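You operate a simulated robot arm through the tools that you are given. There is no shell and no other tool.

Carry out the task below with a simulated two-armed robot. There is one attempt and no reset: what you move stays moved.

## Task
Tip the loose beads into the red bead jar and put it away.
Fine: all the beads in the funnel tray, spill none; tray back; jar in the grey desk's top drawer, drawer shut. Set down upright: what you pick out.

Only the result counts: the job must be done as asked and must still hold three seconds after the hand-in. Knocking over, shifting, dropping, spilling or breaking anything else fails it.

## Robot
Two 7-joint arms with three-finger grippers on one trunk that stands fixed in place. Base frame: the origin is at the foot of the trunk, x ahead of it, y to its left, z up. Readings come in m, degrees, newtons and seconds.
The left shoulder is at [0.082, 0.126, 1.133], the right one opposite. With the tool pointing down near the work surface each hand reaches from about 0.38 to 0.84 m from the base axis, measured 20 degrees to its own side. Payload 2.94 kg a hand.
The TCP of each hand is the grasp point between the finger pads, 0.03 m short of the fingertips. In the tool frame z runs along the fingers and y along their closing line. The gripper opens to 0.128 m. The gripper's body begins 0.093 m behind the TCP.
Orientation is told as [roll, pitch, yaw] about the base's x, y, z axes, in that order, counted from this pose: with the fingers straight down and closing along the base's y, the tool's x points along the base's -x, its y along +y and its z along -z.

## Interface
- The arms move only by the tool apply_moves. It takes "left_commands", "right_commands" or both (then of equal length, played together; a hand with none holds still); each is a list of rows, each a list of 7 numbers: the gripper command, from -1 (fully open) to 1 (shut), values between in proportion, then the shift along the tool's x, y, z in m, then the turn, a rotation vector about the tool's x, y, z in rad. In form: [[jaw, tx, ty, tz, ax, ay, az], ...]. A call has 1 to 20 rows; each row shifts and turns the commanded pose from where the row before left it, along the tool's axes as they then stand. Each row takes 0.2 s and may step no farther than 0.05 m and 8.6 degrees from the row before; otherwise, or with a gripper value out of range, the whole call is refused. Where a pose cannot be reached the arm comes as near as it can. A force on the tool above 40 N (or 10 N above the force at the start of the call, whichever is more), or a blocked arm, ends the call early, and 0.2 s more pass. Each finger halts on what it meets, pressing with about 30 N; the grip force reading is that of the motor and also rises with nothing between the fingers. The clock runs only during rows and for 0.2 s after the last one: add rows that do not move to give the fingers time. The reply holds the time, the measured pose of the TCP, the force on the tool along the base axes, the opening and the grip force, in the units named above and with some noise, with the torque about the TCP (base axes, N m) and any sound that the robot's microphone picked up.
- Cameras (640 x 400 px; columns grow to the right, rows downward): "scene" is now at [0.2206, 0.0066, 1.2943]; the picture's right is [-0.10, -0.99, 0.00], its down [-0.52, 0.05, -0.85] and it looks along [0.85, -0.09, -0.53] (base axes); focal length 311 px, centre (320, 200). "left" rides on the left gripper at [0.069, 0.015, -0.12] in its tool frame; the picture's right is [-0.22, 0.98, 0.00], its down [-0.82, -0.18, -0.54] and it looks along [-0.53, -0.12, 0.84] (tool axes); focal length 251 px, centre (320, 200). "right" rides on the right gripper at [0.069, -0.015, -0.12] in its tool frame; the picture's right is [0.21, 0.98, 0.00], its down [-0.82, 0.18, -0.54] and it looks along [-0.53, 0.12, 0.84] (tool axes); focal length 251 px, centre (320, 200). There is no depth. A picture from a camera that has moved, and an enlarged one, comes with that camera's place and axes in the base frame and with its lens. The place of the scene camera against the robot may be out by one fixed shift of up to 0.025 m in any direction.
- camera(camera): a new picture of that camera. The clock stands still meanwhile.
- lift_body(by): slides the trunk up (or, below 0, down) by that many m; the arms and the scene camera ride with it, the base frame stays. It gives what a move gives, with no picture.
- turn_head(pan, tilt): turns the head with the scene camera to pan (to the left, within 80 degrees either way) and tilt (down, from -29 to 69), counted from straight ahead of the robot. It gives what a move gives.
- inspect(camera, box): a new picture of the part [left, top, right, bottom] of that camera's present view, enlarged. The clock stands still meanwhile.
- close_job(): hands the job in; it is judged then, once.

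Places have to be worked out from the pictures, the camera data and where the tool is seen. Open the grippers and draw the arms clear of the work before you hand the job in, unless the task says otherwise.

The tools are called after "Request:" as name(argument=value, ...) on one line, values as JSON. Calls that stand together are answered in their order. apply_moves: Moves the arms, as the interface text tells. Its arguments: {"type":"object","properties":{"left_commands":{"type":"array","items":{"type":"array","items":{"type":"number"}}},"right_commands":{"type":"array","items":{"type":"array","items":{"type":"number"}}}},"required":[]} The other tools are called the same way: lift_body (by) slides the trunk up or down; turn_head (pan, tilt) turns the head that bears the scene camera; camera (camera) takes a picture; inspect (camera, box) takes an enlarged picture of a part of a camera's view; close_job () hands the job in.

At the start:

```text
clock: 0.0
left_position: [0.4824, 0.0776, 1.1147]
left_ee_rot: [0.0, 0.1, 0.1]
left_wrist_force: [0.4, -1.3, 0.2]
left_ft_torque: [-0.01, 0.01, -0.01]
left_opening: 0.128
left_grip_force: 0.0
right_position: [0.4578, -0.2923, 1.0516]
right_ee_rot: [0.0, 0.0, 0.0]
right_wrist_force: [-0.3, -0.6, -1.3]
right_ft_torque: [-0.02, -0.01, 0.02]
right_opening: 0.128
right_grip_force: 0.0
trunk travel left (down, up): [-0.35, 0.197]
head pan, tilt: [-6.0, 31.8]
```

scene: 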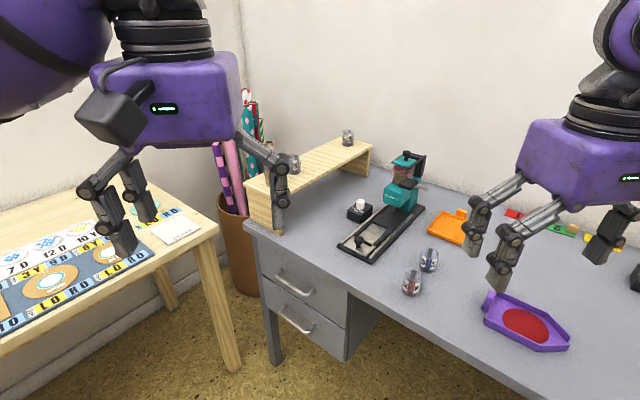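
right: 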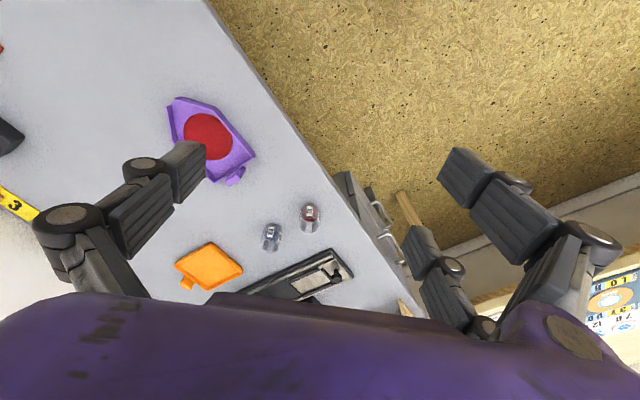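
left: 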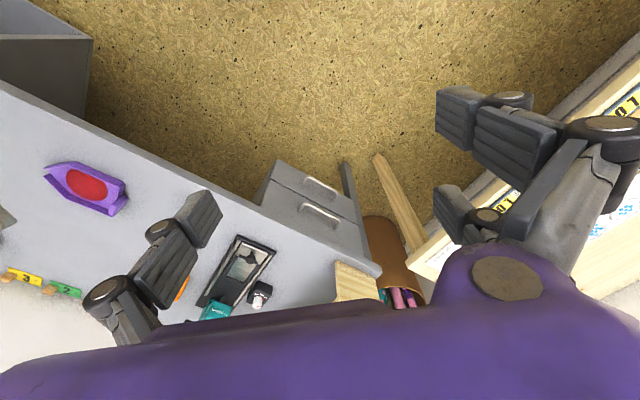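

I'll start by looking closely at the desk: jars, funnel trays and the drawers.

Request:
inspect(camera="scene", box=[380, 180, 620, 360])

Request:
inspect(camera="scene", box=[230, 110, 430, 350])

Request:
inspect(camera="right", box=[140, 70, 400, 310])

Request:
inspect(camera="left", box=[180, 140, 400, 330])

```text
2.22 times, centred on (500, 270) of scene
camera zoom: at [0.2206, 0.0066, 1.2943], right [-0.1, -0.99, 0.0], down [-0.52, 0.05, -0.85], along [0.85, -0.09, -0.53], focal length 691 px, centre (-80, 44)
```

zoom: 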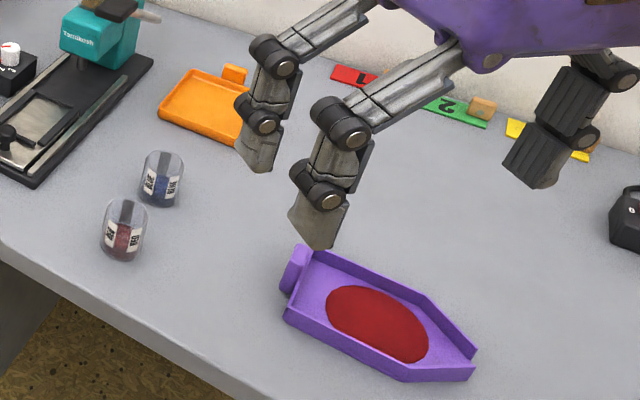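

```text
1.67 times, centred on (330, 230) of scene
camera zoom: at [0.2206, 0.0066, 1.2943], right [-0.1, -0.99, 0.0], down [-0.52, 0.05, -0.85], along [0.85, -0.09, -0.53], focal length 518 px, centre (303, 150)
```

zoom: 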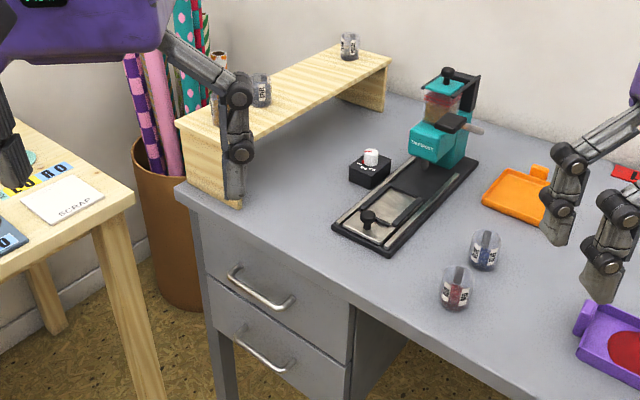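

```text
1.67 times, centred on (270, 190) of right
camera zoom: at [0.3876, -0.3087, 1.1731], right [-0.21, 0.98, 0.0], down [0.82, 0.18, 0.54], along [0.53, 0.12, -0.84], focal length 419 px, centre (403, 217)
```

zoom: 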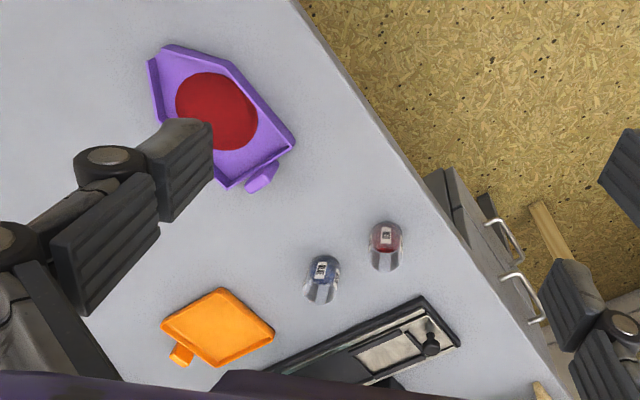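

```text
2.11 times, centred on (290, 235) of left
camera zoom: at [0.4136, 0.0917, 1.2342], right [0.21, 0.98, 0.0], down [0.82, -0.18, 0.54], along [0.53, -0.12, -0.84], focal length 529 px, centre (383, 126)
```

zoom: 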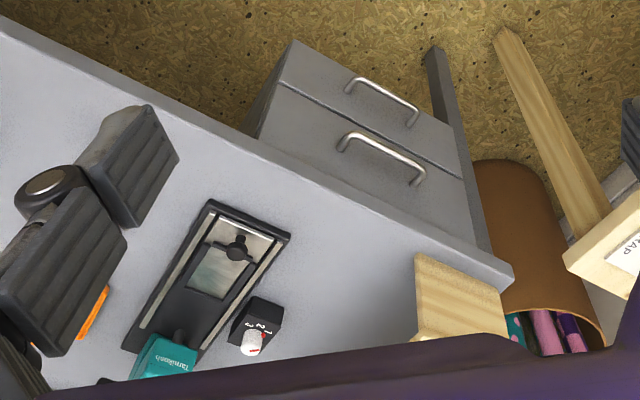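

Triangulating from the two wrist cameras puts the bead tray near (0.56, -0.46, 0.76), the red jar near (0.66, -0.27) and the desk edge at 45° (y ≈ x − 0.83). I'll turn the head toward the jars, then zoom in on the labels and the tray handle.

Request:
turn_head(pan=-25, tilt=45)

Request:
camera(camera="scene")

```text
clock: 0.8
left_position: [0.483, 0.0762, 1.1144]
left_ee_rot: [0.0, 0.0, 0.0]
left_wrist_force: [0.1, -0.6, 0.2]
left_ft_torque: [0.0, 0.0, 0.03]
left_opening: 0.1282
left_grip_force: 0.1
right_position: [0.4574, -0.2942, 1.0523]
right_ee_rot: [0.0, -0.1, 0.1]
right_wrist_force: [1.1, -1.2, 0.4]
right_ft_torque: [-0.01, -0.06, 0.01]
right_opening: 0.1281
right_grip_force: 0.1
trunk travel left (down, up): [-0.35, 0.197]
head pan, tilt: [-25.0, 45.0]
```

```text
taken
camera scene: at [0.2085, -0.0152, 1.278], right [-0.37, -0.93, 0.0], down [-0.63, 0.25, -0.74], along [0.68, -0.28, -0.68], focal length 311 px, centre (320, 200)
```

scene: 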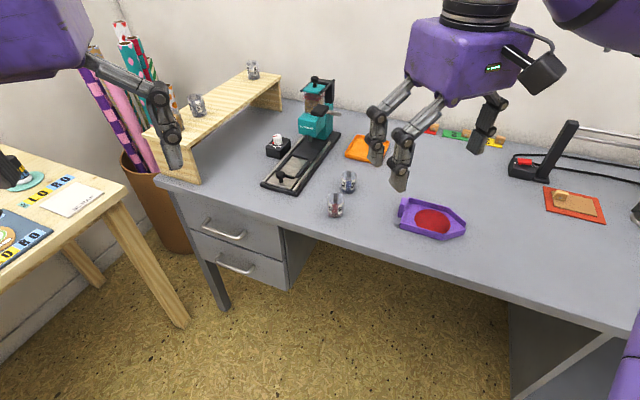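

Request:
inspect(camera="scene", box=[310, 160, 480, 250])

Request:
inspect(camera="scene", box=[310, 160, 370, 220])

Request:
inspect(camera="scene", box=[180, 55, 300, 130])

Request:
inspect(camera="scene", box=[160, 170, 320, 300])

```text
3.76 times, centred on (395, 205) of scene
camera zoom: at [0.2085, -0.0152, 1.278], right [-0.37, -0.93, 0.0], down [-0.63, 0.25, -0.74], along [0.68, -0.28, -0.68], focal length 1170 px, centre (38, 181)
```

zoom: 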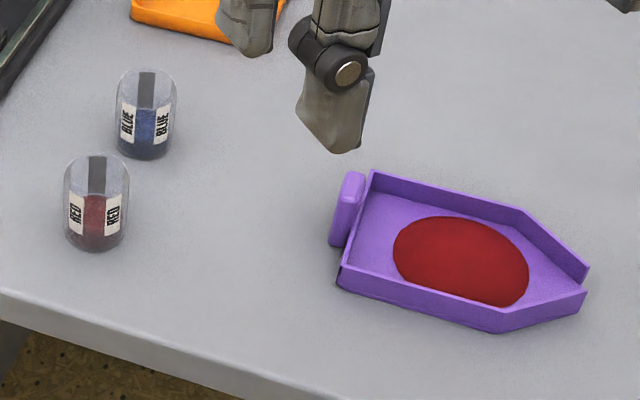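

```text
6.67 times, centred on (340, 190) of scene
camera zoom: at [0.2085, -0.0152, 1.278], right [-0.37, -0.93, 0.0], down [-0.63, 0.25, -0.74], along [0.68, -0.28, -0.68], focal length 2072 px, centre (187, 267)
```

zoom: 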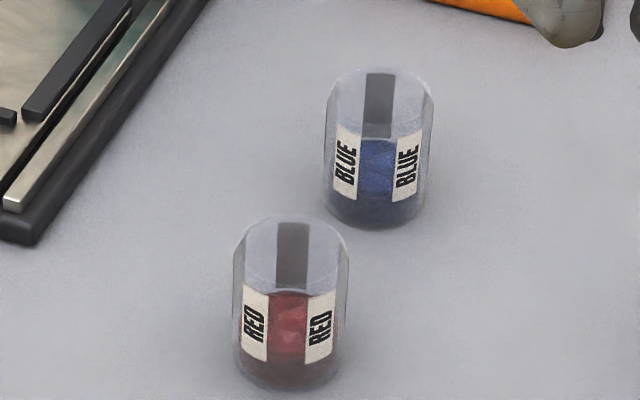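

```text
5.33 times, centred on (240, 92) of scene
camera zoom: at [0.2085, -0.0152, 1.278], right [-0.37, -0.93, 0.0], down [-0.63, 0.25, -0.74], along [0.68, -0.28, -0.68], focal length 1657 px, centre (747, 773)
```

zoom: 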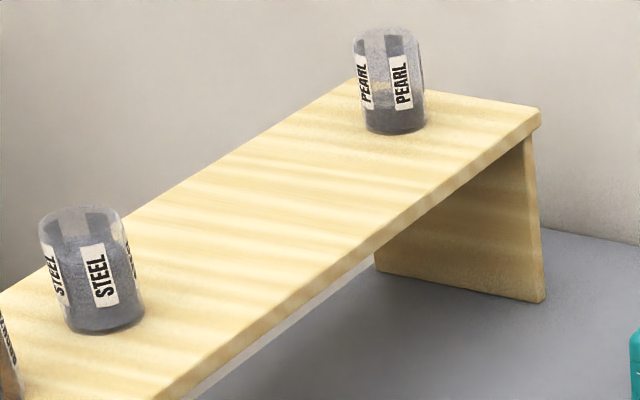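

```text
3.08 times, centred on (240, 235) of scene
camera zoom: at [0.2085, -0.0152, 1.278], right [-0.37, -0.93, 0.0], down [-0.63, 0.25, -0.74], along [0.68, -0.28, -0.68], focal length 956 px, centre (566, 92)
```

zoom: 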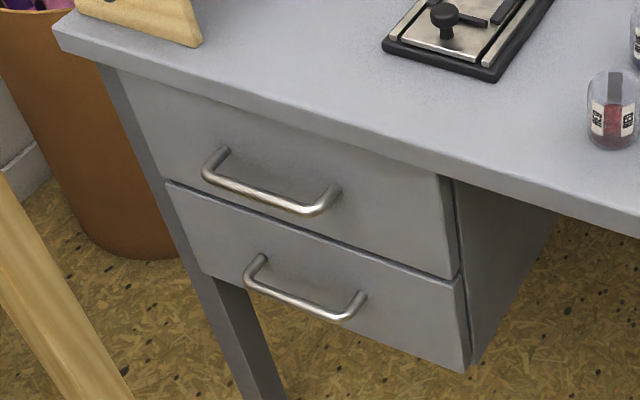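

The RED jar is clearly identified, and the purple tray's handle is at its wide end, with the spout pointing away from the jar. I'll move the right hand so its camera looks straight at the tray, and bring the left hand lower for a better view of the top drawer handle.

Request:
apply_moves(right_commands=[[-1, 0.005, -0.04, 0, 0, 0, 0], [-1, 0.005, -0.04, 0, 0, 0, 0], [-1, 0.005, -0.04, 0, 0, 0, 0], [-1, 0.005, -0.04, 0, 0, 0, 0], [-1, 0, -0.03, 0, 0, 0, 0], [-1, 0, 0, 0, 0, 0, 0]], left_commands=[[-1, 0, 0.04, 0.04, 0, 0, 0], [-1, 0, 0.03, 0.04, 0, 0, 0], [-1, 0, 0.03, 0.04, 0, 0, 0], [-1, 0, 0, 0.0, 0, 0, 0], [-1, 0, 0, 0, 0, 0, 0], [-1, 0, 0, 0, 0, 0, 0]])

Request:
camera(camera="right")

Request:
camera(camera="left")

```text
refused: row 1 steps farther than a row can; nothing moved
```

```text
taken
camera right: at [0.3876, -0.3086, 1.1733], right [-0.21, 0.98, 0.0], down [0.82, 0.18, 0.54], along [0.53, 0.12, -0.84], focal length 251 px, centre (320, 200)
```

right: 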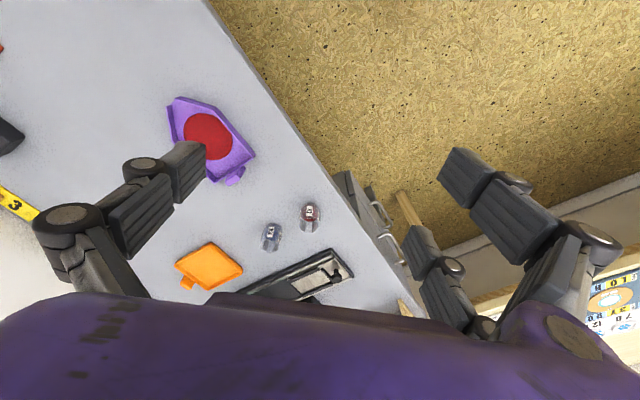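

```text
taken
camera left: at [0.4136, 0.0918, 1.2342], right [0.21, 0.98, 0.0], down [0.82, -0.18, 0.54], along [0.53, -0.12, -0.84], focal length 251 px, centre (320, 200)
```

left: 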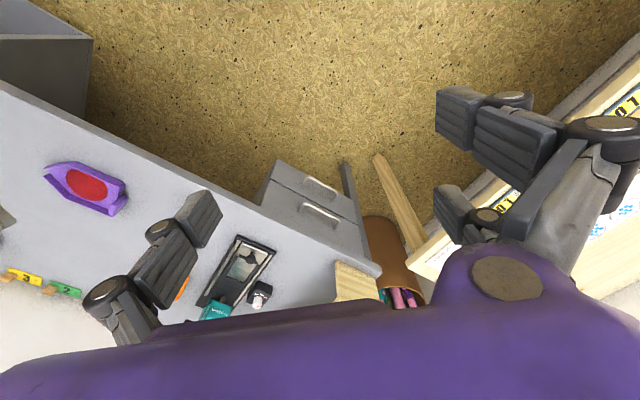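

The first left row was just over the 0.05 m limit, so I'm resending with smaller steps.

Request:
apply_moves(right_commands=[[-1, 0.005, -0.04, 0, 0, 0, 0], [-1, 0.005, -0.04, 0, 0, 0, 0], [-1, 0.005, -0.04, 0, 0, 0, 0], [-1, 0.005, -0.04, 0, 0, 0, 0], [-1, 0, -0.03, 0, 0, 0, 0], [-1, 0, 0, 0, 0, 0, 0]], left_commands=[[-1, 0, 0.03, 0.03, 0, 0, 0], [-1, 0, 0.03, 0.03, 0, 0, 0], [-1, 0, 0.03, 0.03, 0, 0, 0], [-1, 0, 0, 0.03, 0, 0, 0], [-1, 0, 0, 0, 0, 0, 0], [-1, 0, 0, 0, 0, 0, 0]])

Request:
camera(camera="right")

Request:
camera(camera="left")

```text
clock: 2.2
left_position: [0.4813, 0.165, 0.9962]
left_ee_rot: [0.0, 0.0, 0.1]
left_wrist_force: [-0.4, 0.0, 0.1]
left_ft_torque: [0.0, -0.01, -0.03]
left_opening: 0.1278
left_grip_force: 0.0
right_position: [0.4371, -0.4835, 1.0531]
right_ee_rot: [0.0, 0.1, 0.0]
right_wrist_force: [0.1, -0.7, 0.2]
right_ft_torque: [-0.02, 0.0, 0.0]
right_opening: 0.1279
right_grip_force: 0.0
trunk travel left (down, up): [-0.35, 0.197]
head pan, tilt: [-25.0, 45.0]
```

```text
taken
camera right: at [0.3679, -0.4995, 1.1721], right [-0.21, 0.98, 0.0], down [0.82, 0.18, 0.54], along [0.53, 0.12, -0.84], focal length 251 px, centre (320, 200)
```

right: 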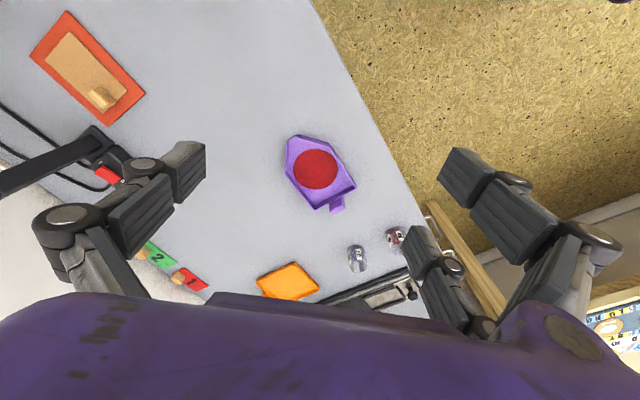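

```text
taken
camera left: at [0.4128, 0.1807, 1.1164], right [0.21, 0.98, 0.0], down [0.82, -0.18, 0.54], along [0.53, -0.12, -0.84], focal length 251 px, centre (320, 200)
```

left: 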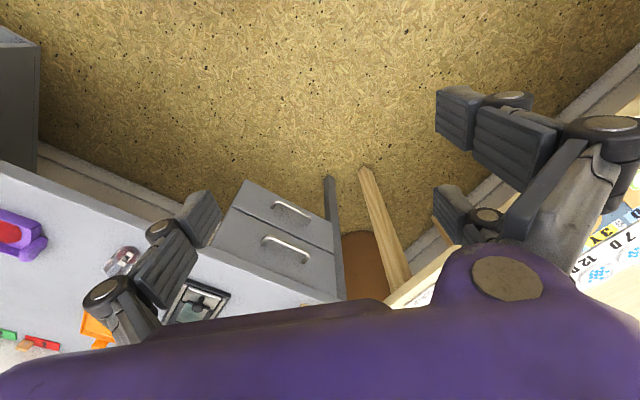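

Request:
inspect(camera="right", box=[260, 120, 380, 220])

Request:
inspect(camera="right", box=[320, 180, 440, 280])

Request:
inspect(camera="left", box=[190, 160, 370, 310])

Request:
inspect(camera="left", box=[0, 190, 140, 300])

```text
4.00 times, centred on (320, 170) of right
camera zoom: at [0.3679, -0.4995, 1.1721], right [-0.21, 0.98, 0.0], down [0.82, 0.18, 0.54], along [0.53, 0.12, -0.84], focal length 1006 px, centre (320, 320)
```

zoom: 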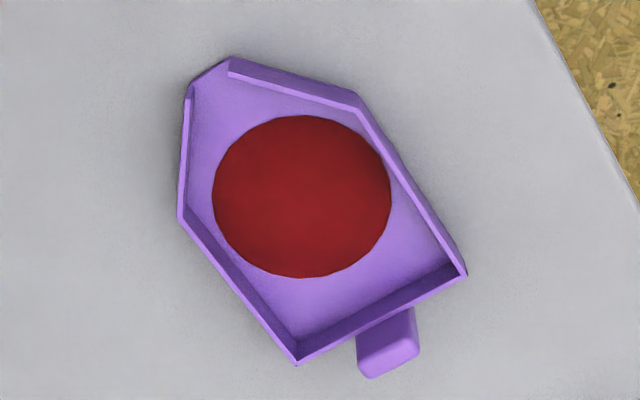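

```text
4.00 times, centred on (380, 230) of right
camera zoom: at [0.3679, -0.4995, 1.1721], right [-0.21, 0.98, 0.0], down [0.82, 0.18, 0.54], along [0.53, 0.12, -0.84], focal length 1006 px, centre (80, 80)
```

zoom: 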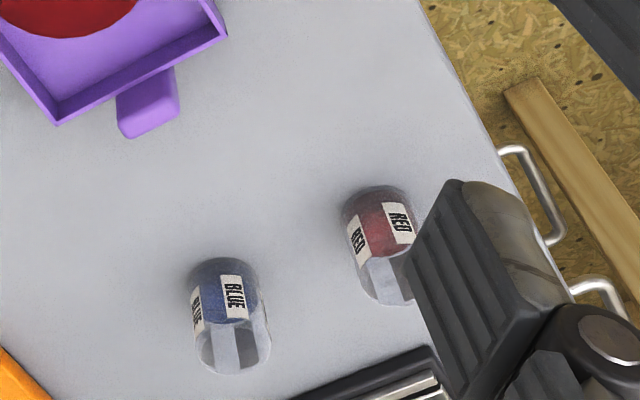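

```text
2.67 times, centred on (280, 235) of left
camera zoom: at [0.4128, 0.1807, 1.1164], right [0.21, 0.98, 0.0], down [0.82, -0.18, 0.54], along [0.53, -0.12, -0.84], focal length 670 px, centre (427, 107)
```

zoom: 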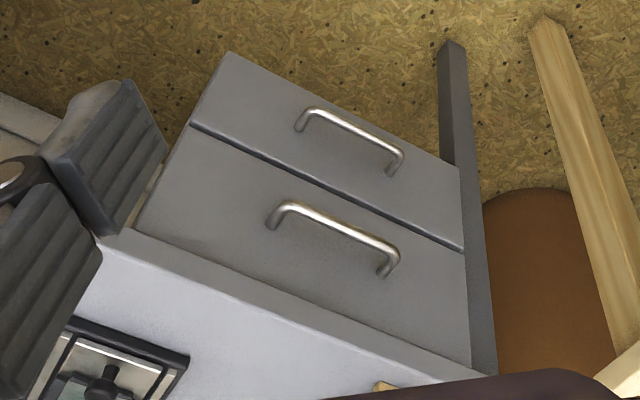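

```text
3.64 times, centred on (70, 245) of left
camera zoom: at [0.4128, 0.1807, 1.1164], right [0.21, 0.98, 0.0], down [0.82, -0.18, 0.54], along [0.53, -0.12, -0.84], focal length 914 px, centre (1229, 36)
```

zoom: 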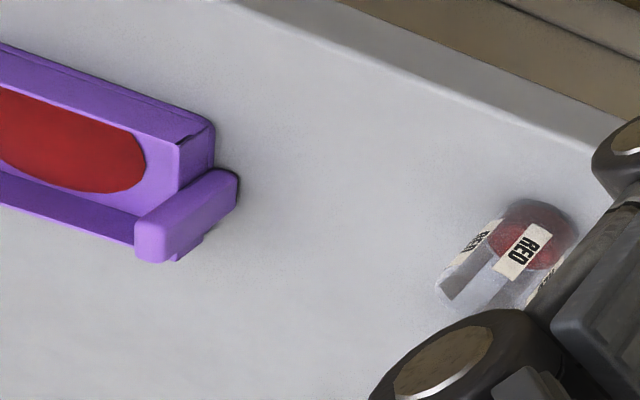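

The tray axis sits at 45°, with its post handle topping out near (0.621, -0.411, 0.79). I'll move the right hand above the post and yaw it 45° so the jaws close across the post.

Request:
apply_moves(right_commands=[[-1, -0.0312, 0.0126, 0.0255, 0, 0, 0], [-1, -0.0312, 0.0126, 0.0255, 0, 0, 0], [-1, -0.0312, 0.0126, 0.0255, 0, 0, 0], [-1, -0.0312, 0.0126, 0.0255, 0, 0, 0], [-1, -0.0312, 0.0126, 0.0255, 0, 0, 0], [-1, -0.0312, 0.0126, 0.0255, 0, 0, 0], [0, 0, 0, 0, 0, 0, -0.1309], [0, 0, 0, 0, 0, 0, -0.1309], [0, 0, 0, 0, 0, 0, -0.1309], [0, 0, 0, 0, 0, 0, -0.1309], [0, 0, 0, 0, 0, 0, -0.1309], [0, 0, 0, 0, 0, 0, -0.1309], [0, 0, 0, 0, 0, 0, 0]])

Request:
camera(camera="right")

Request:
inspect(camera="right", box=[240, 80, 400, 200])

```text
clock: 5.0
left_position: [0.4808, 0.1652, 0.9973]
left_ee_rot: [0.0, -0.1, 0.1]
left_wrist_force: [0.1, 0.9, -0.3]
left_ft_torque: [-0.03, -0.01, -0.04]
left_opening: 0.1278
left_grip_force: 0.0
right_position: [0.626, -0.4073, 0.8998]
right_ee_rot: [0.0, -0.1, 11.1]
right_wrist_force: [0.0, -0.1, 0.0]
right_ft_torque: [0.0, 0.01, 0.04]
right_opening: 0.0639
right_grip_force: 0.2
right hand out of reach, approached as far as the arm can: row 8, 9, 10, 11, 12
trunk travel left (down, up): [-0.35, 0.197]
head pan, tilt: [-25.0, 45.0]
```

```text
taken
camera right: at [0.5599, -0.4362, 1.0207], right [-0.4, 0.92, 0.0], down [0.77, 0.34, 0.54], along [0.5, 0.22, -0.84], focal length 251 px, centre (320, 200)
```

right: 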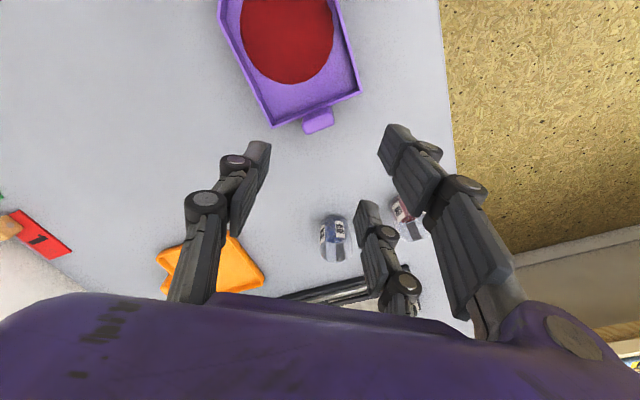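

```text
3.33 times, centred on (320, 140) of right
camera zoom: at [0.5599, -0.4362, 1.0207], right [-0.4, 0.92, 0.0], down [0.77, 0.34, 0.54], along [0.5, 0.22, -0.84], focal length 838 px, centre (320, 400)
```

zoom: 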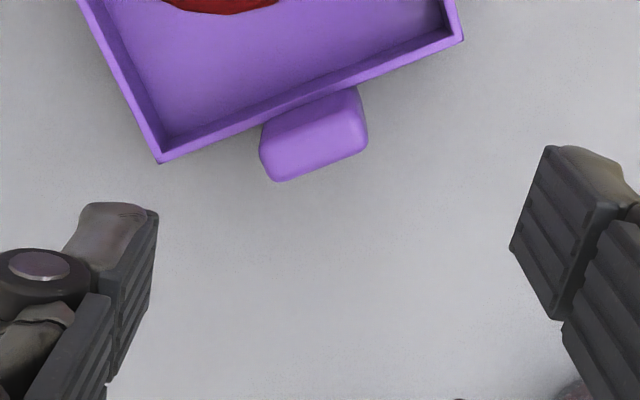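

The yaw stopped at about 11°, a wrist limit in that direction. I'll turn the other way in place, since yaw −135° gives the same jaw line, and watch how far it gets.

Request:
apply_moves(right_commands=[[0, 0, 0, 0, 0, 0, 0.14], [0, 0, 0, 0, 0, 0, 0.14], [0, 0, 0, 0, 0, 0, 0.14], [0, 0, 0, 0, 0, 0, 0]])

```text
clock: 6.0
left_position: [0.4811, 0.1651, 0.9959]
left_ee_rot: [0.0, 0.0, 0.1]
left_wrist_force: [0.1, 0.6, 0.2]
left_ft_torque: [-0.02, -0.01, -0.01]
left_opening: 0.128
left_grip_force: 0.0
right_position: [0.623, -0.4063, 0.8999]
right_ee_rot: [0.1, 0.0, -12.9]
right_wrist_force: [0.5, 0.0, -0.7]
right_ft_torque: [0.02, 0.02, 0.02]
right_opening: 0.0638
right_grip_force: 0.0
trunk travel left (down, up): [-0.35, 0.197]
head pan, tilt: [-25.0, 45.0]
```

The command is counted from the pose actually reached, so I can keep turning toward −135°.

Request:
apply_moves(right_commands=[[0, 0, 0, 0, 0, 0, 0.142], [0, 0, 0, 0, 0, 0, 0.142], [0, 0, 0, 0, 0, 0, 0.142], [0, 0, 0, 0, 0, 0, 0.142], [0, 0, 0, 0, 0, 0, 0.142], [0, 0, 0, 0, 0, 0, 0.142], [0, 0, 0, 0, 0, 0, 0.142], [0, 0, 0, 0, 0, 0, 0.142], [0, 0, 0, 0, 0, 0, 0.142], [0, 0, 0, 0, 0, 0, 0.142], [0, 0, 0, 0, 0, 0, 0.142], [0, 0, 0, 0, 0, 0, 0.142], [0, 0, 0, 0, 0, 0, 0.142], [0, 0, 0, 0, 0, 0, 0.142], [0, 0, 0, 0, 0, 0, 0.142], [0, 0, 0, 0, 0, 0, 0]])

Request:
camera(camera="right")

Request:
camera(camera="scene")

```text
clock: 9.4
left_position: [0.4814, 0.165, 0.9954]
left_ee_rot: [0.0, 0.0, 0.0]
left_wrist_force: [-0.5, -0.4, 0.5]
left_ft_torque: [-0.01, -0.01, -0.01]
left_opening: 0.1279
left_grip_force: 0.1
right_position: [0.6248, -0.4082, 0.8992]
right_ee_rot: [0.1, 0.0, -135.2]
right_wrist_force: [0.2, 0.5, 0.5]
right_ft_torque: [-0.01, 0.01, -0.01]
right_opening: 0.0643
right_grip_force: 0.0
trunk travel left (down, up): [-0.35, 0.197]
head pan, tilt: [-25.0, 45.0]
```

```text
taken
camera right: at [0.6619, -0.3488, 1.0197], right [0.84, -0.54, 0.0], down [-0.45, -0.71, 0.54], along [-0.29, -0.45, -0.84], focal length 251 px, centre (320, 200)
```

right: 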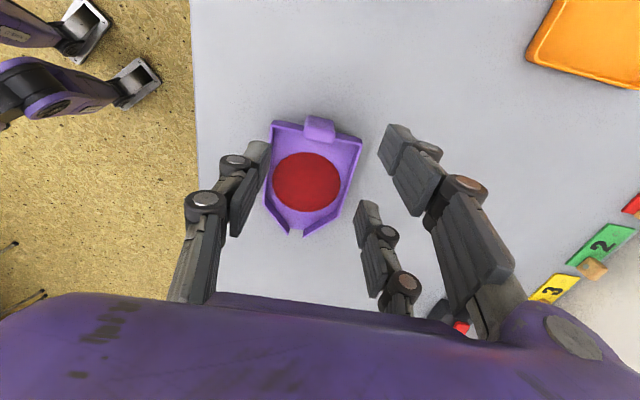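

```text
taken
camera scene: at [0.1931, -0.0382, 1.2759], right [-0.66, -0.75, 0.0], down [-0.52, 0.46, -0.72], along [0.54, -0.47, -0.69], focal length 311 px, centre (320, 200)
```

scene: 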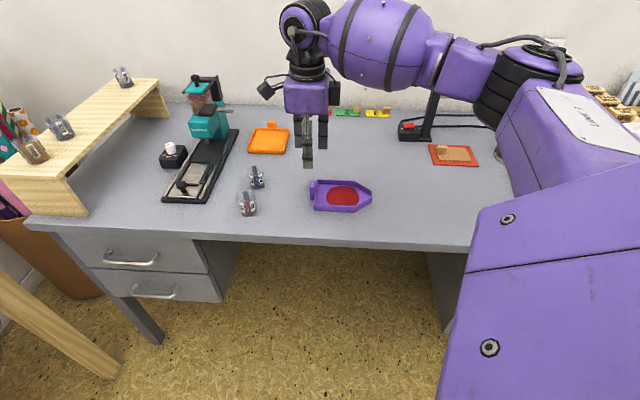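

Yaw −135° is reached and the tray now looks well lined up between the jaws. I'll zoom in to check the post against the point under the TCP.

Request:
inspect(camera="right", box=[240, 90, 400, 250])

```text
2.50 times, centred on (320, 170) of right
camera zoom: at [0.6619, -0.3488, 1.0197], right [0.84, -0.54, 0.0], down [-0.45, -0.71, 0.54], along [-0.29, -0.45, -0.84], focal length 629 px, centre (320, 275)
```

zoom: 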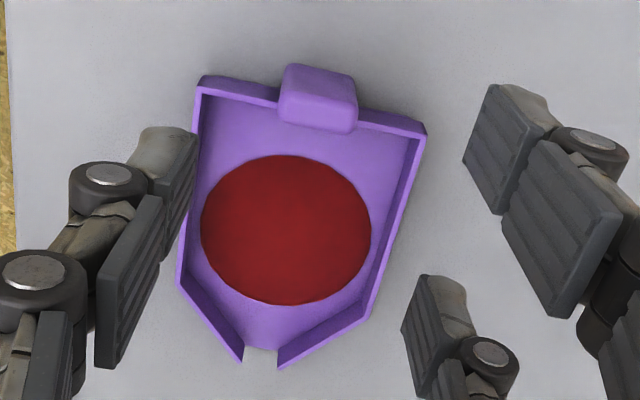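

The gripper appears to have more finger linkages than I expected, so I'll check its shape before descending. I'll use the scene camera and the right camera.

Request:
inspect(camera="scene", box=[240, 50, 390, 220])

Request:
inspect(camera="right", box=[160, 100, 540, 340])

```text
2.35 times, centred on (315, 135) of scene
camera zoom: at [0.1931, -0.0382, 1.2759], right [-0.66, -0.75, 0.0], down [-0.52, 0.46, -0.72], along [0.54, -0.47, -0.69], focal length 731 px, centre (332, 353)
```

zoom: 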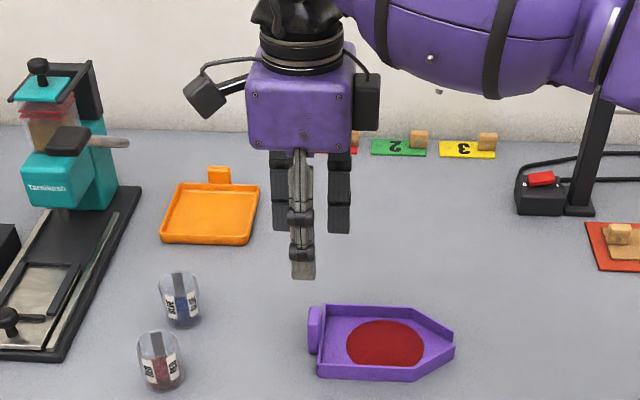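

```text
1.67 times, centred on (350, 220) of right
camera zoom: at [0.6619, -0.3488, 1.0197], right [0.84, -0.54, 0.0], down [-0.45, -0.71, 0.54], along [-0.29, -0.45, -0.84], focal length 419 px, centre (270, 167)
```

zoom: 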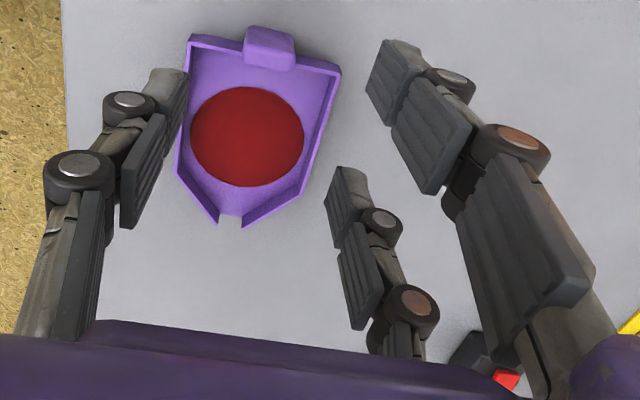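

The body is drawn with a thumb and two opposing fingers, so I'll descend in stages and check clearance against the tray's back wall. First stage takes the tips to just above the post.

Request:
apply_moves(right_commands=[[0, 0.001, 0, 0.02, 0, 0, 0], [0, 0.001, 0, 0.02, 0, 0, 0], [0, 0.001, 0, 0.02, 0, 0, 0], [0, 0, 0, 0.005, 0, 0, 0], [0, 0, 0, 0, 0, 0, 0]])

Request:
camera(camera="right")

Request:
inspect(camera="right", box=[220, 90, 420, 250])

Request:
inspect(camera="scene", box=[260, 100, 400, 230])

Request:
camera(camera="left")

```text
clock: 10.6
left_position: [0.4821, 0.1659, 0.9968]
left_ee_rot: [0.0, 0.1, 0.1]
left_wrist_force: [0.1, -0.3, -0.3]
left_ft_torque: [-0.01, -0.05, -0.03]
left_opening: 0.1282
left_grip_force: 0.0
right_position: [0.6259, -0.4059, 0.8331]
right_ee_rot: [0.0, 0.0, -135.0]
right_wrist_force: [0.8, 0.2, -0.3]
right_ft_torque: [-0.01, -0.01, -0.02]
right_opening: 0.0639
right_grip_force: 0.0
trunk travel left (down, up): [-0.35, 0.197]
head pan, tilt: [-25.0, 45.0]
```

```text
taken
camera right: at [0.6637, -0.3463, 0.9538], right [0.84, -0.54, 0.0], down [-0.45, -0.71, 0.54], along [-0.29, -0.46, -0.84], focal length 251 px, centre (320, 200)
```

right: 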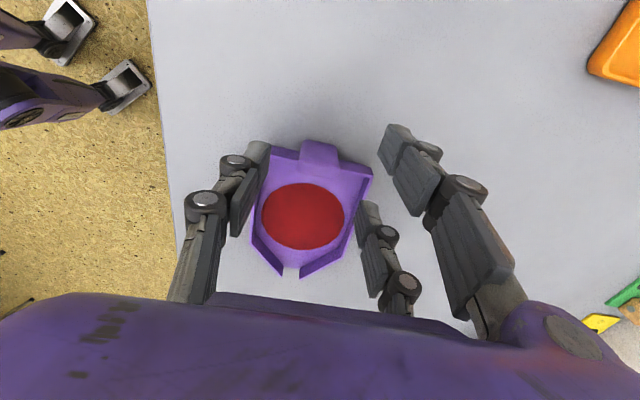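

```text
2.50 times, centred on (320, 170) of right
camera zoom: at [0.6637, -0.3463, 0.9538], right [0.84, -0.54, 0.0], down [-0.45, -0.71, 0.54], along [-0.29, -0.46, -0.84], focal length 629 px, centre (320, 275)
```

zoom: 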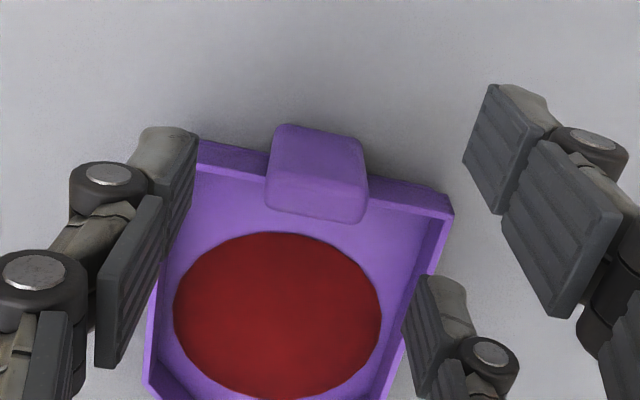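

```text
3.08 times, centred on (330, 165) of scene
camera zoom: at [0.1957, -0.0342, 1.2747], right [-0.62, -0.79, 0.0], down [-0.56, 0.43, -0.71], along [0.56, -0.44, -0.71], focal length 956 px, centre (289, 308)
```

zoom: 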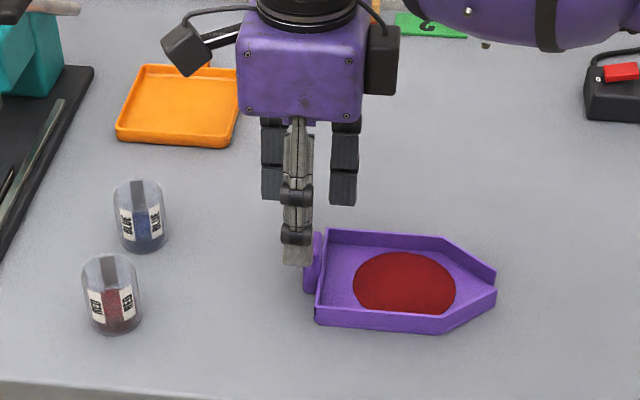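

```text
taken
camera left: at [0.413, 0.1803, 1.1165], right [0.21, 0.98, 0.0], down [0.82, -0.18, 0.54], along [0.53, -0.12, -0.84], focal length 251 px, centre (320, 200)
```

left: 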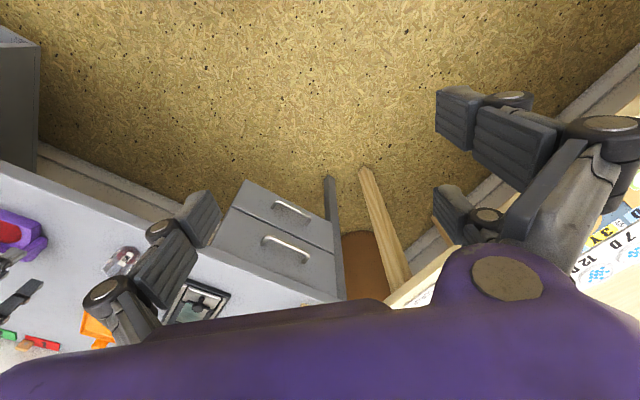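

The post centre looks about 4–8 mm further toward the tray than the TCP, matching my first triangulation. I'll correct by 4 mm and descend gently to grip depth while watching the force.

Request:
apply_moves(right_commands=[[0, -0.004, 0, 0, 0, 0, 0], [0, 0, 0, 0.01, 0, 0, 0], [0, 0, 0, 0.01, 0, 0, 0], [0, 0, 0, 0.008, 0, 0, 0], [0, 0, 0, 0.007, 0, 0, 0], [0, 0, 0, 0.007, 0, 0, 0], [0, 0, 0, 0, 0, 0, 0]])

Request:
inspect(camera="right", box=[200, 90, 440, 280])

Request:
inspect(camera="scene", box=[260, 100, 400, 230])

```text
clock: 12.2
left_position: [0.4823, 0.1667, 0.997]
left_ee_rot: [0.0, 0.0, 0.2]
left_wrist_force: [0.1, 0.4, 0.4]
left_ft_torque: [0.01, -0.01, 0.0]
left_opening: 0.128
left_grip_force: 0.1
right_position: [0.6235, -0.408, 0.7917]
right_ee_rot: [0.0, 0.0, -135.0]
right_wrist_force: [-0.6, -0.1, 0.4]
right_ft_torque: [0.03, -0.01, 0.01]
right_opening: 0.0641
right_grip_force: 0.1
trunk travel left (down, up): [-0.35, 0.197]
head pan, tilt: [-25.0, 45.0]
```

```text
2.11 times, centred on (320, 185) of right
camera zoom: at [0.6614, -0.3492, 0.9127], right [0.84, -0.54, 0.0], down [-0.45, -0.71, 0.54], along [-0.29, -0.46, -0.84], focal length 529 px, centre (320, 232)
```

zoom: 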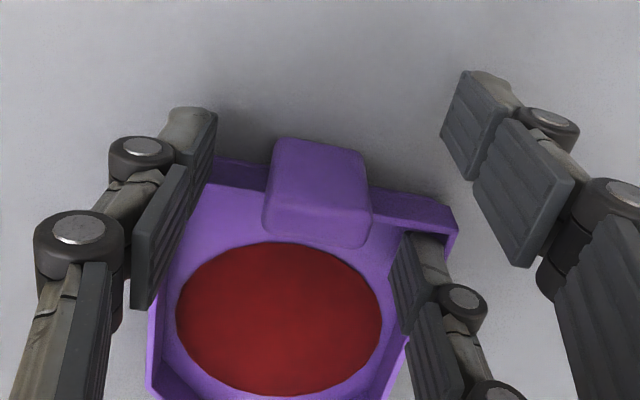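

```text
3.08 times, centred on (330, 165) of scene
camera zoom: at [0.197, -0.0312, 1.2738], right [-0.58, -0.81, 0.0], down [-0.58, 0.42, -0.7], along [0.57, -0.41, -0.71], focal length 956 px, centre (289, 308)
```

zoom: 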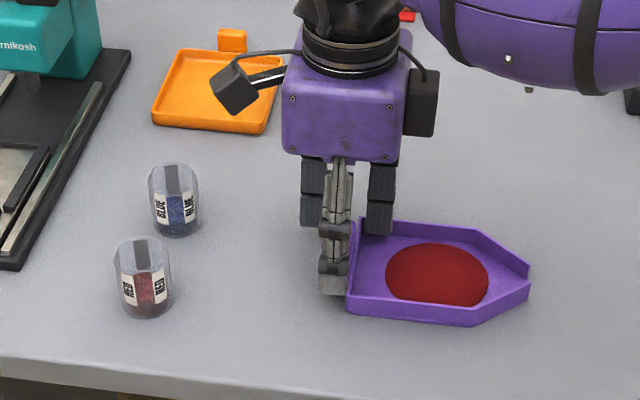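

There's no contact force and the post sits between the jaws, so I'll lower 3 mm more and close on it.

Request:
apply_moves(right_commands=[[0, 0, 0, 0.003, 0, 0, 0], [0.2, 0, 0, 0, 0, 0, 0], [0.4, 0, 0, 0, 0, 0, 0], [1, 0, 0, 0, 0, 0, 0], [1, 0, 0, 0, 0, 0, 0]])

Request:
inspect(camera="right", box=[200, 90, 440, 280])

Request:
inspect(camera="scene", box=[260, 100, 400, 230])

```text
clock: 13.4
left_position: [0.4818, 0.1648, 0.9966]
left_ee_rot: [0.0, 0.0, 0.1]
left_wrist_force: [-0.3, 0.6, -0.2]
left_ft_torque: [0.01, 0.03, 0.01]
left_opening: 0.1281
left_grip_force: 0.0
right_position: [0.6241, -0.4081, 0.7897]
right_ee_rot: [-0.1, 0.0, -135.0]
right_wrist_force: [0.3, -0.1, -0.7]
right_ft_torque: [0.02, 0.0, 0.02]
right_opening: 0.0
right_grip_force: 3.2
trunk travel left (down, up): [-0.35, 0.197]
head pan, tilt: [-25.0, 45.0]
```

```text
2.11 times, centred on (320, 185) of right
camera zoom: at [0.6618, -0.3493, 0.9103], right [0.84, -0.54, 0.0], down [-0.45, -0.71, 0.54], along [-0.29, -0.46, -0.84], focal length 529 px, centre (320, 232)
```

zoom: 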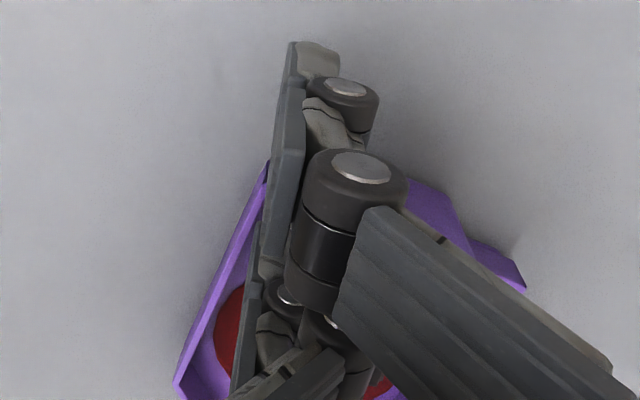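

```text
3.08 times, centred on (330, 165) of scene
camera zoom: at [0.1971, -0.0313, 1.2739], right [-0.58, -0.81, 0.0], down [-0.58, 0.42, -0.7], along [0.57, -0.41, -0.71], focal length 956 px, centre (289, 308)
```

zoom: 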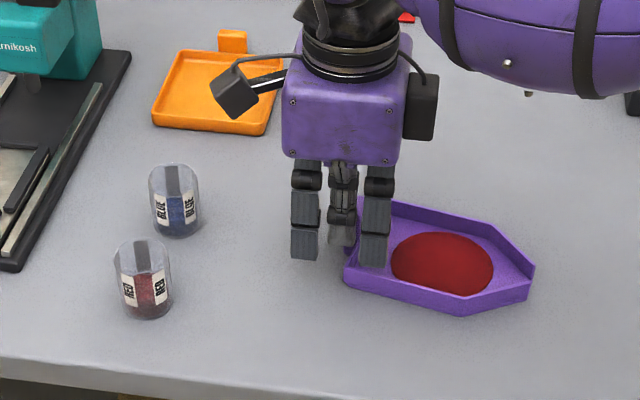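

The jaws closed fully onto nothing and the tray swung a few degrees, so the post slipped out. I'll open again slowly and look before going on.

Request:
apply_moves(right_commands=[[0.6, 0, 0, 0, 0, 0, 0], [0.2, 0, 0, 0, 0, 0, 0], [0, 0, 0, 0, 0, 0, 0], [0, 0, 0, 0, 0, 0, 0]])

Request:
inspect(camera="right", box=[200, 90, 440, 280])

Request:
inspect(camera="scene", box=[260, 100, 400, 230])

```text
clock: 14.4
left_position: [0.4819, 0.1653, 0.9961]
left_ee_rot: [0.1, 0.1, 0.1]
left_wrist_force: [-0.2, 1.0, 1.1]
left_ft_torque: [-0.03, 0.01, -0.01]
left_opening: 0.1282
left_grip_force: 0.0
right_position: [0.6244, -0.4095, 0.7901]
right_ee_rot: [-0.1, 0.1, -135.0]
right_wrist_force: [-0.9, -0.5, 2.0]
right_ft_torque: [0.02, 0.09, 0.02]
right_opening: 0.0695
right_grip_force: 0.4
trunk travel left (down, up): [-0.35, 0.197]
head pan, tilt: [-25.0, 45.0]
```

```text
2.11 times, centred on (320, 185) of right
camera zoom: at [0.6616, -0.3493, 0.91], right [0.84, -0.54, 0.0], down [-0.45, -0.71, 0.54], along [-0.29, -0.46, -0.84], focal length 529 px, centre (320, 232)
```

zoom: 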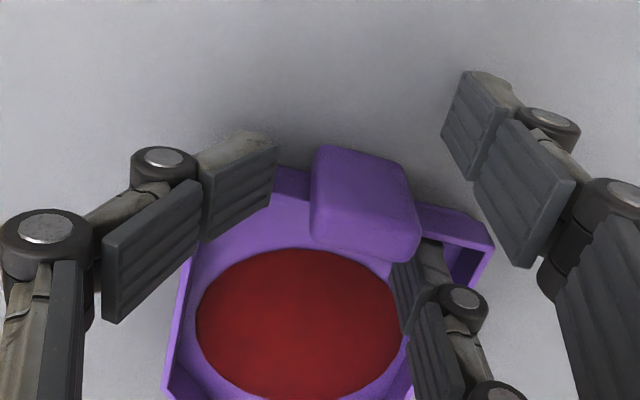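

```text
3.08 times, centred on (330, 165) of scene
camera zoom: at [0.1971, -0.0313, 1.2739], right [-0.58, -0.81, 0.0], down [-0.58, 0.42, -0.7], along [0.57, -0.41, -0.71], focal length 956 px, centre (289, 308)
```

zoom: 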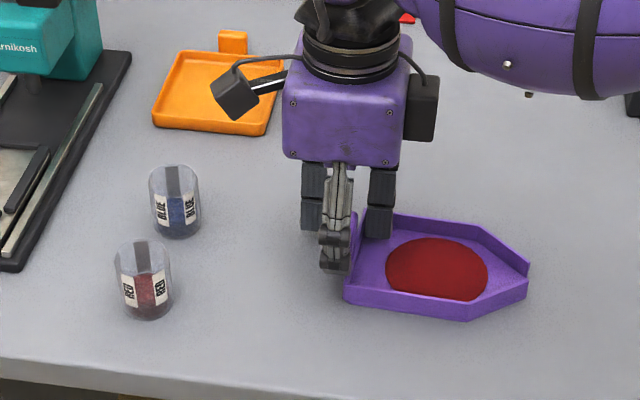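

The thumb tip is bent and loaded slightly (2 N), so the fingers are articulated and there really are three of them. I'll raise the hand a little at a time to free it and look again.

Request:
apply_moves(right_commands=[[0, 0, 0, -0.004, 0, 0, 0], [0, 0, 0, -0.004, 0, 0, 0], [0, 0, 0, -0.004, 0, 0, 0], [0, 0, 0, 0, 0, 0, 0]])

Request:
inspect(camera="right", box=[200, 90, 440, 280])

Request:
inspect(camera="scene", box=[290, 140, 390, 230])

```text
clock: 15.4
left_position: [0.4825, 0.1653, 0.996]
left_ee_rot: [-0.1, 0.0, 0.1]
left_wrist_force: [1.3, -0.3, -0.2]
left_ft_torque: [0.04, 0.0, 0.02]
left_opening: 0.1279
left_grip_force: 0.0
right_position: [0.6241, -0.4083, 0.8014]
right_ee_rot: [0.0, 0.2, -134.9]
right_wrist_force: [-0.5, 0.1, -0.2]
right_ft_torque: [-0.01, 0.01, 0.0]
right_opening: 0.064
right_grip_force: 0.1
trunk travel left (down, up): [-0.35, 0.197]
head pan, tilt: [-25.0, 45.0]
```

```text
2.11 times, centred on (320, 185) of right
camera zoom: at [0.6617, -0.349, 0.9223], right [0.84, -0.54, 0.0], down [-0.45, -0.71, 0.54], along [-0.29, -0.45, -0.84], focal length 529 px, centre (320, 232)
```

zoom: 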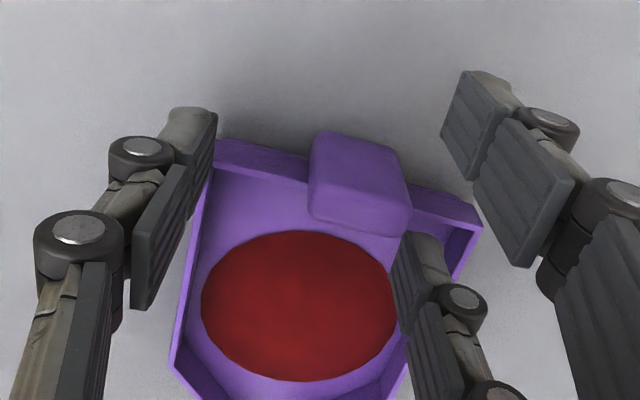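

```text
4.44 times, centred on (340, 185) of scene
camera zoom: at [0.1968, -0.0322, 1.2743], right [-0.59, -0.81, 0.0], down [-0.57, 0.42, -0.7], along [0.57, -0.42, -0.71], focal length 1381 px, centre (231, 267)
```

zoom: 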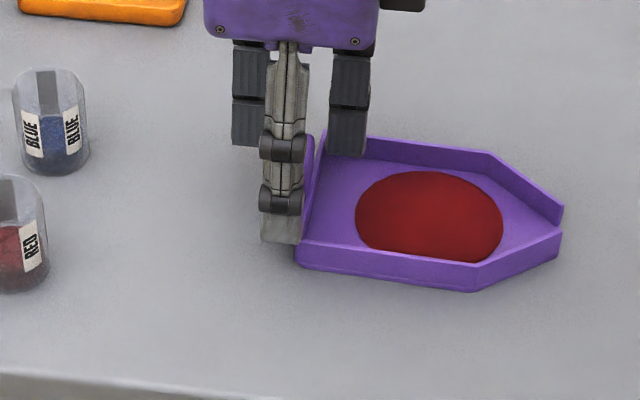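

The hand is free and the beads are undisturbed; the tray moved about 1 cm. The post slips through the gap between the paired fingers, so I'll instead grip the tray across its 9 cm width with the same yaw. First I'll rehearse the pour tilt empty over the red jar to confirm the arm can reach it.

Request:
apply_moves(right_commands=[[-1, 0, 0, -0.04, 0, 0, 0], [-1, 0, 0, -0.04, 0, 0, 0], [-1, 0, 0, -0.04, 0, 0, 0], [-1, 0, 0, -0.04, 0, 0, 0], [-1, 0, 0, -0.03, 0, 0, 0], [-1, 0.04, -0.011, 0, 0, 0, 0], [-1, 0.04, -0.011, 0, 0, 0, 0], [-1, 0.04, -0.011, 0, 0, 0, 0], [-1, 0.04, -0.011, 0, 0, 0, 0], [-1, 0.03, -0.011, 0, 0, 0, 0], [-1, 0.0, 0, 0, 0, 0.14, 0], [-1, 0.0, 0, 0, 0, 0.14, 0], [-1, 0.0, 0, 0, 0, 0.14, 0], [-1, 0.0, 0, 0, 0, 0.14, 0], [-1, 0, 0, 0, 0, 0, 0]])

```text
clock: 18.6
left_position: [0.4828, 0.1657, 0.9967]
left_ee_rot: [0.0, 0.0, 0.1]
left_wrist_force: [0.3, -0.8, -0.2]
left_ft_torque: [0.02, -0.02, -0.01]
left_opening: 0.1281
left_grip_force: 0.1
right_position: [0.7189, -0.2351, 0.9921]
right_ee_rot: [0.0, 32.2, -135.0]
right_wrist_force: [-0.3, -0.3, 0.5]
right_ft_torque: [-0.03, -0.02, 0.03]
right_opening: 0.1281
right_grip_force: 0.0
trunk travel left (down, up): [-0.35, 0.197]
head pan, tilt: [-25.0, 45.0]
```

The tilt is working so far at 32°. I'll continue to about 80°.

Request:
apply_moves(right_commands=[[-1, 0, 0, 0, 0, 0.14, 0], [-1, 0, 0, 0, 0, 0.14, 0], [-1, 0, 0, 0, 0, 0.14, 0], [-1, 0, 0, 0, 0, 0.14, 0], [-1, 0, 0, 0, 0, 0.14, 0], [-1, 0, 0, 0, 0, 0.14, 0], [-1, 0, 0, 0, 0, 0, 0]])

Request:
camera(camera="scene")

Request:
camera(camera="right")

```text
clock: 20.2
left_position: [0.4806, 0.1638, 0.9965]
left_ee_rot: [-0.1, -0.1, 0.1]
left_wrist_force: [-0.1, -0.1, -0.7]
left_ft_torque: [-0.01, -0.02, 0.01]
left_opening: 0.1283
left_grip_force: 0.0
right_position: [0.7181, -0.2354, 0.9915]
right_ee_rot: [0.3, 80.3, -134.8]
right_wrist_force: [0.5, 0.4, 0.4]
right_ft_torque: [0.0, -0.02, 0.01]
right_opening: 0.128
right_grip_force: 0.0
trunk travel left (down, up): [-0.35, 0.197]
head pan, tilt: [-25.0, 45.0]
```

```text
taken
camera scene: at [0.2048, -0.0182, 1.2746], right [-0.42, -0.91, 0.0], down [-0.64, 0.3, -0.71], along [0.64, -0.3, -0.71], focal length 311 px, centre (320, 200)
```

scene: 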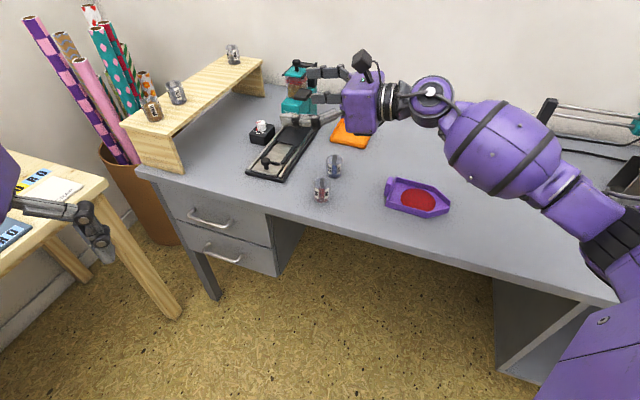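

```text
taken
camera right: at [0.6317, -0.3005, 1.0807], right [0.72, -0.67, 0.21], down [-0.35, -0.6, -0.72], along [0.61, 0.44, -0.66], focal length 251 px, centre (320, 200)
```

right: 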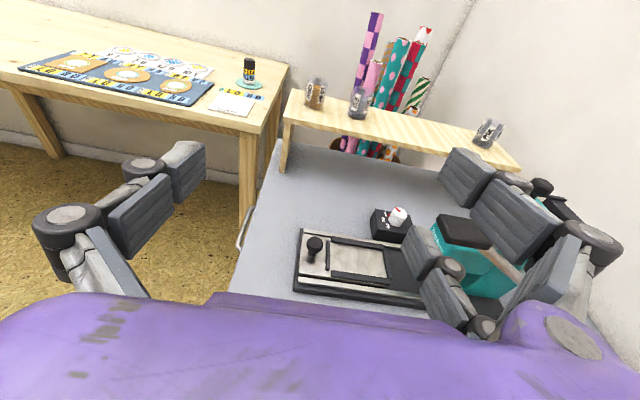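

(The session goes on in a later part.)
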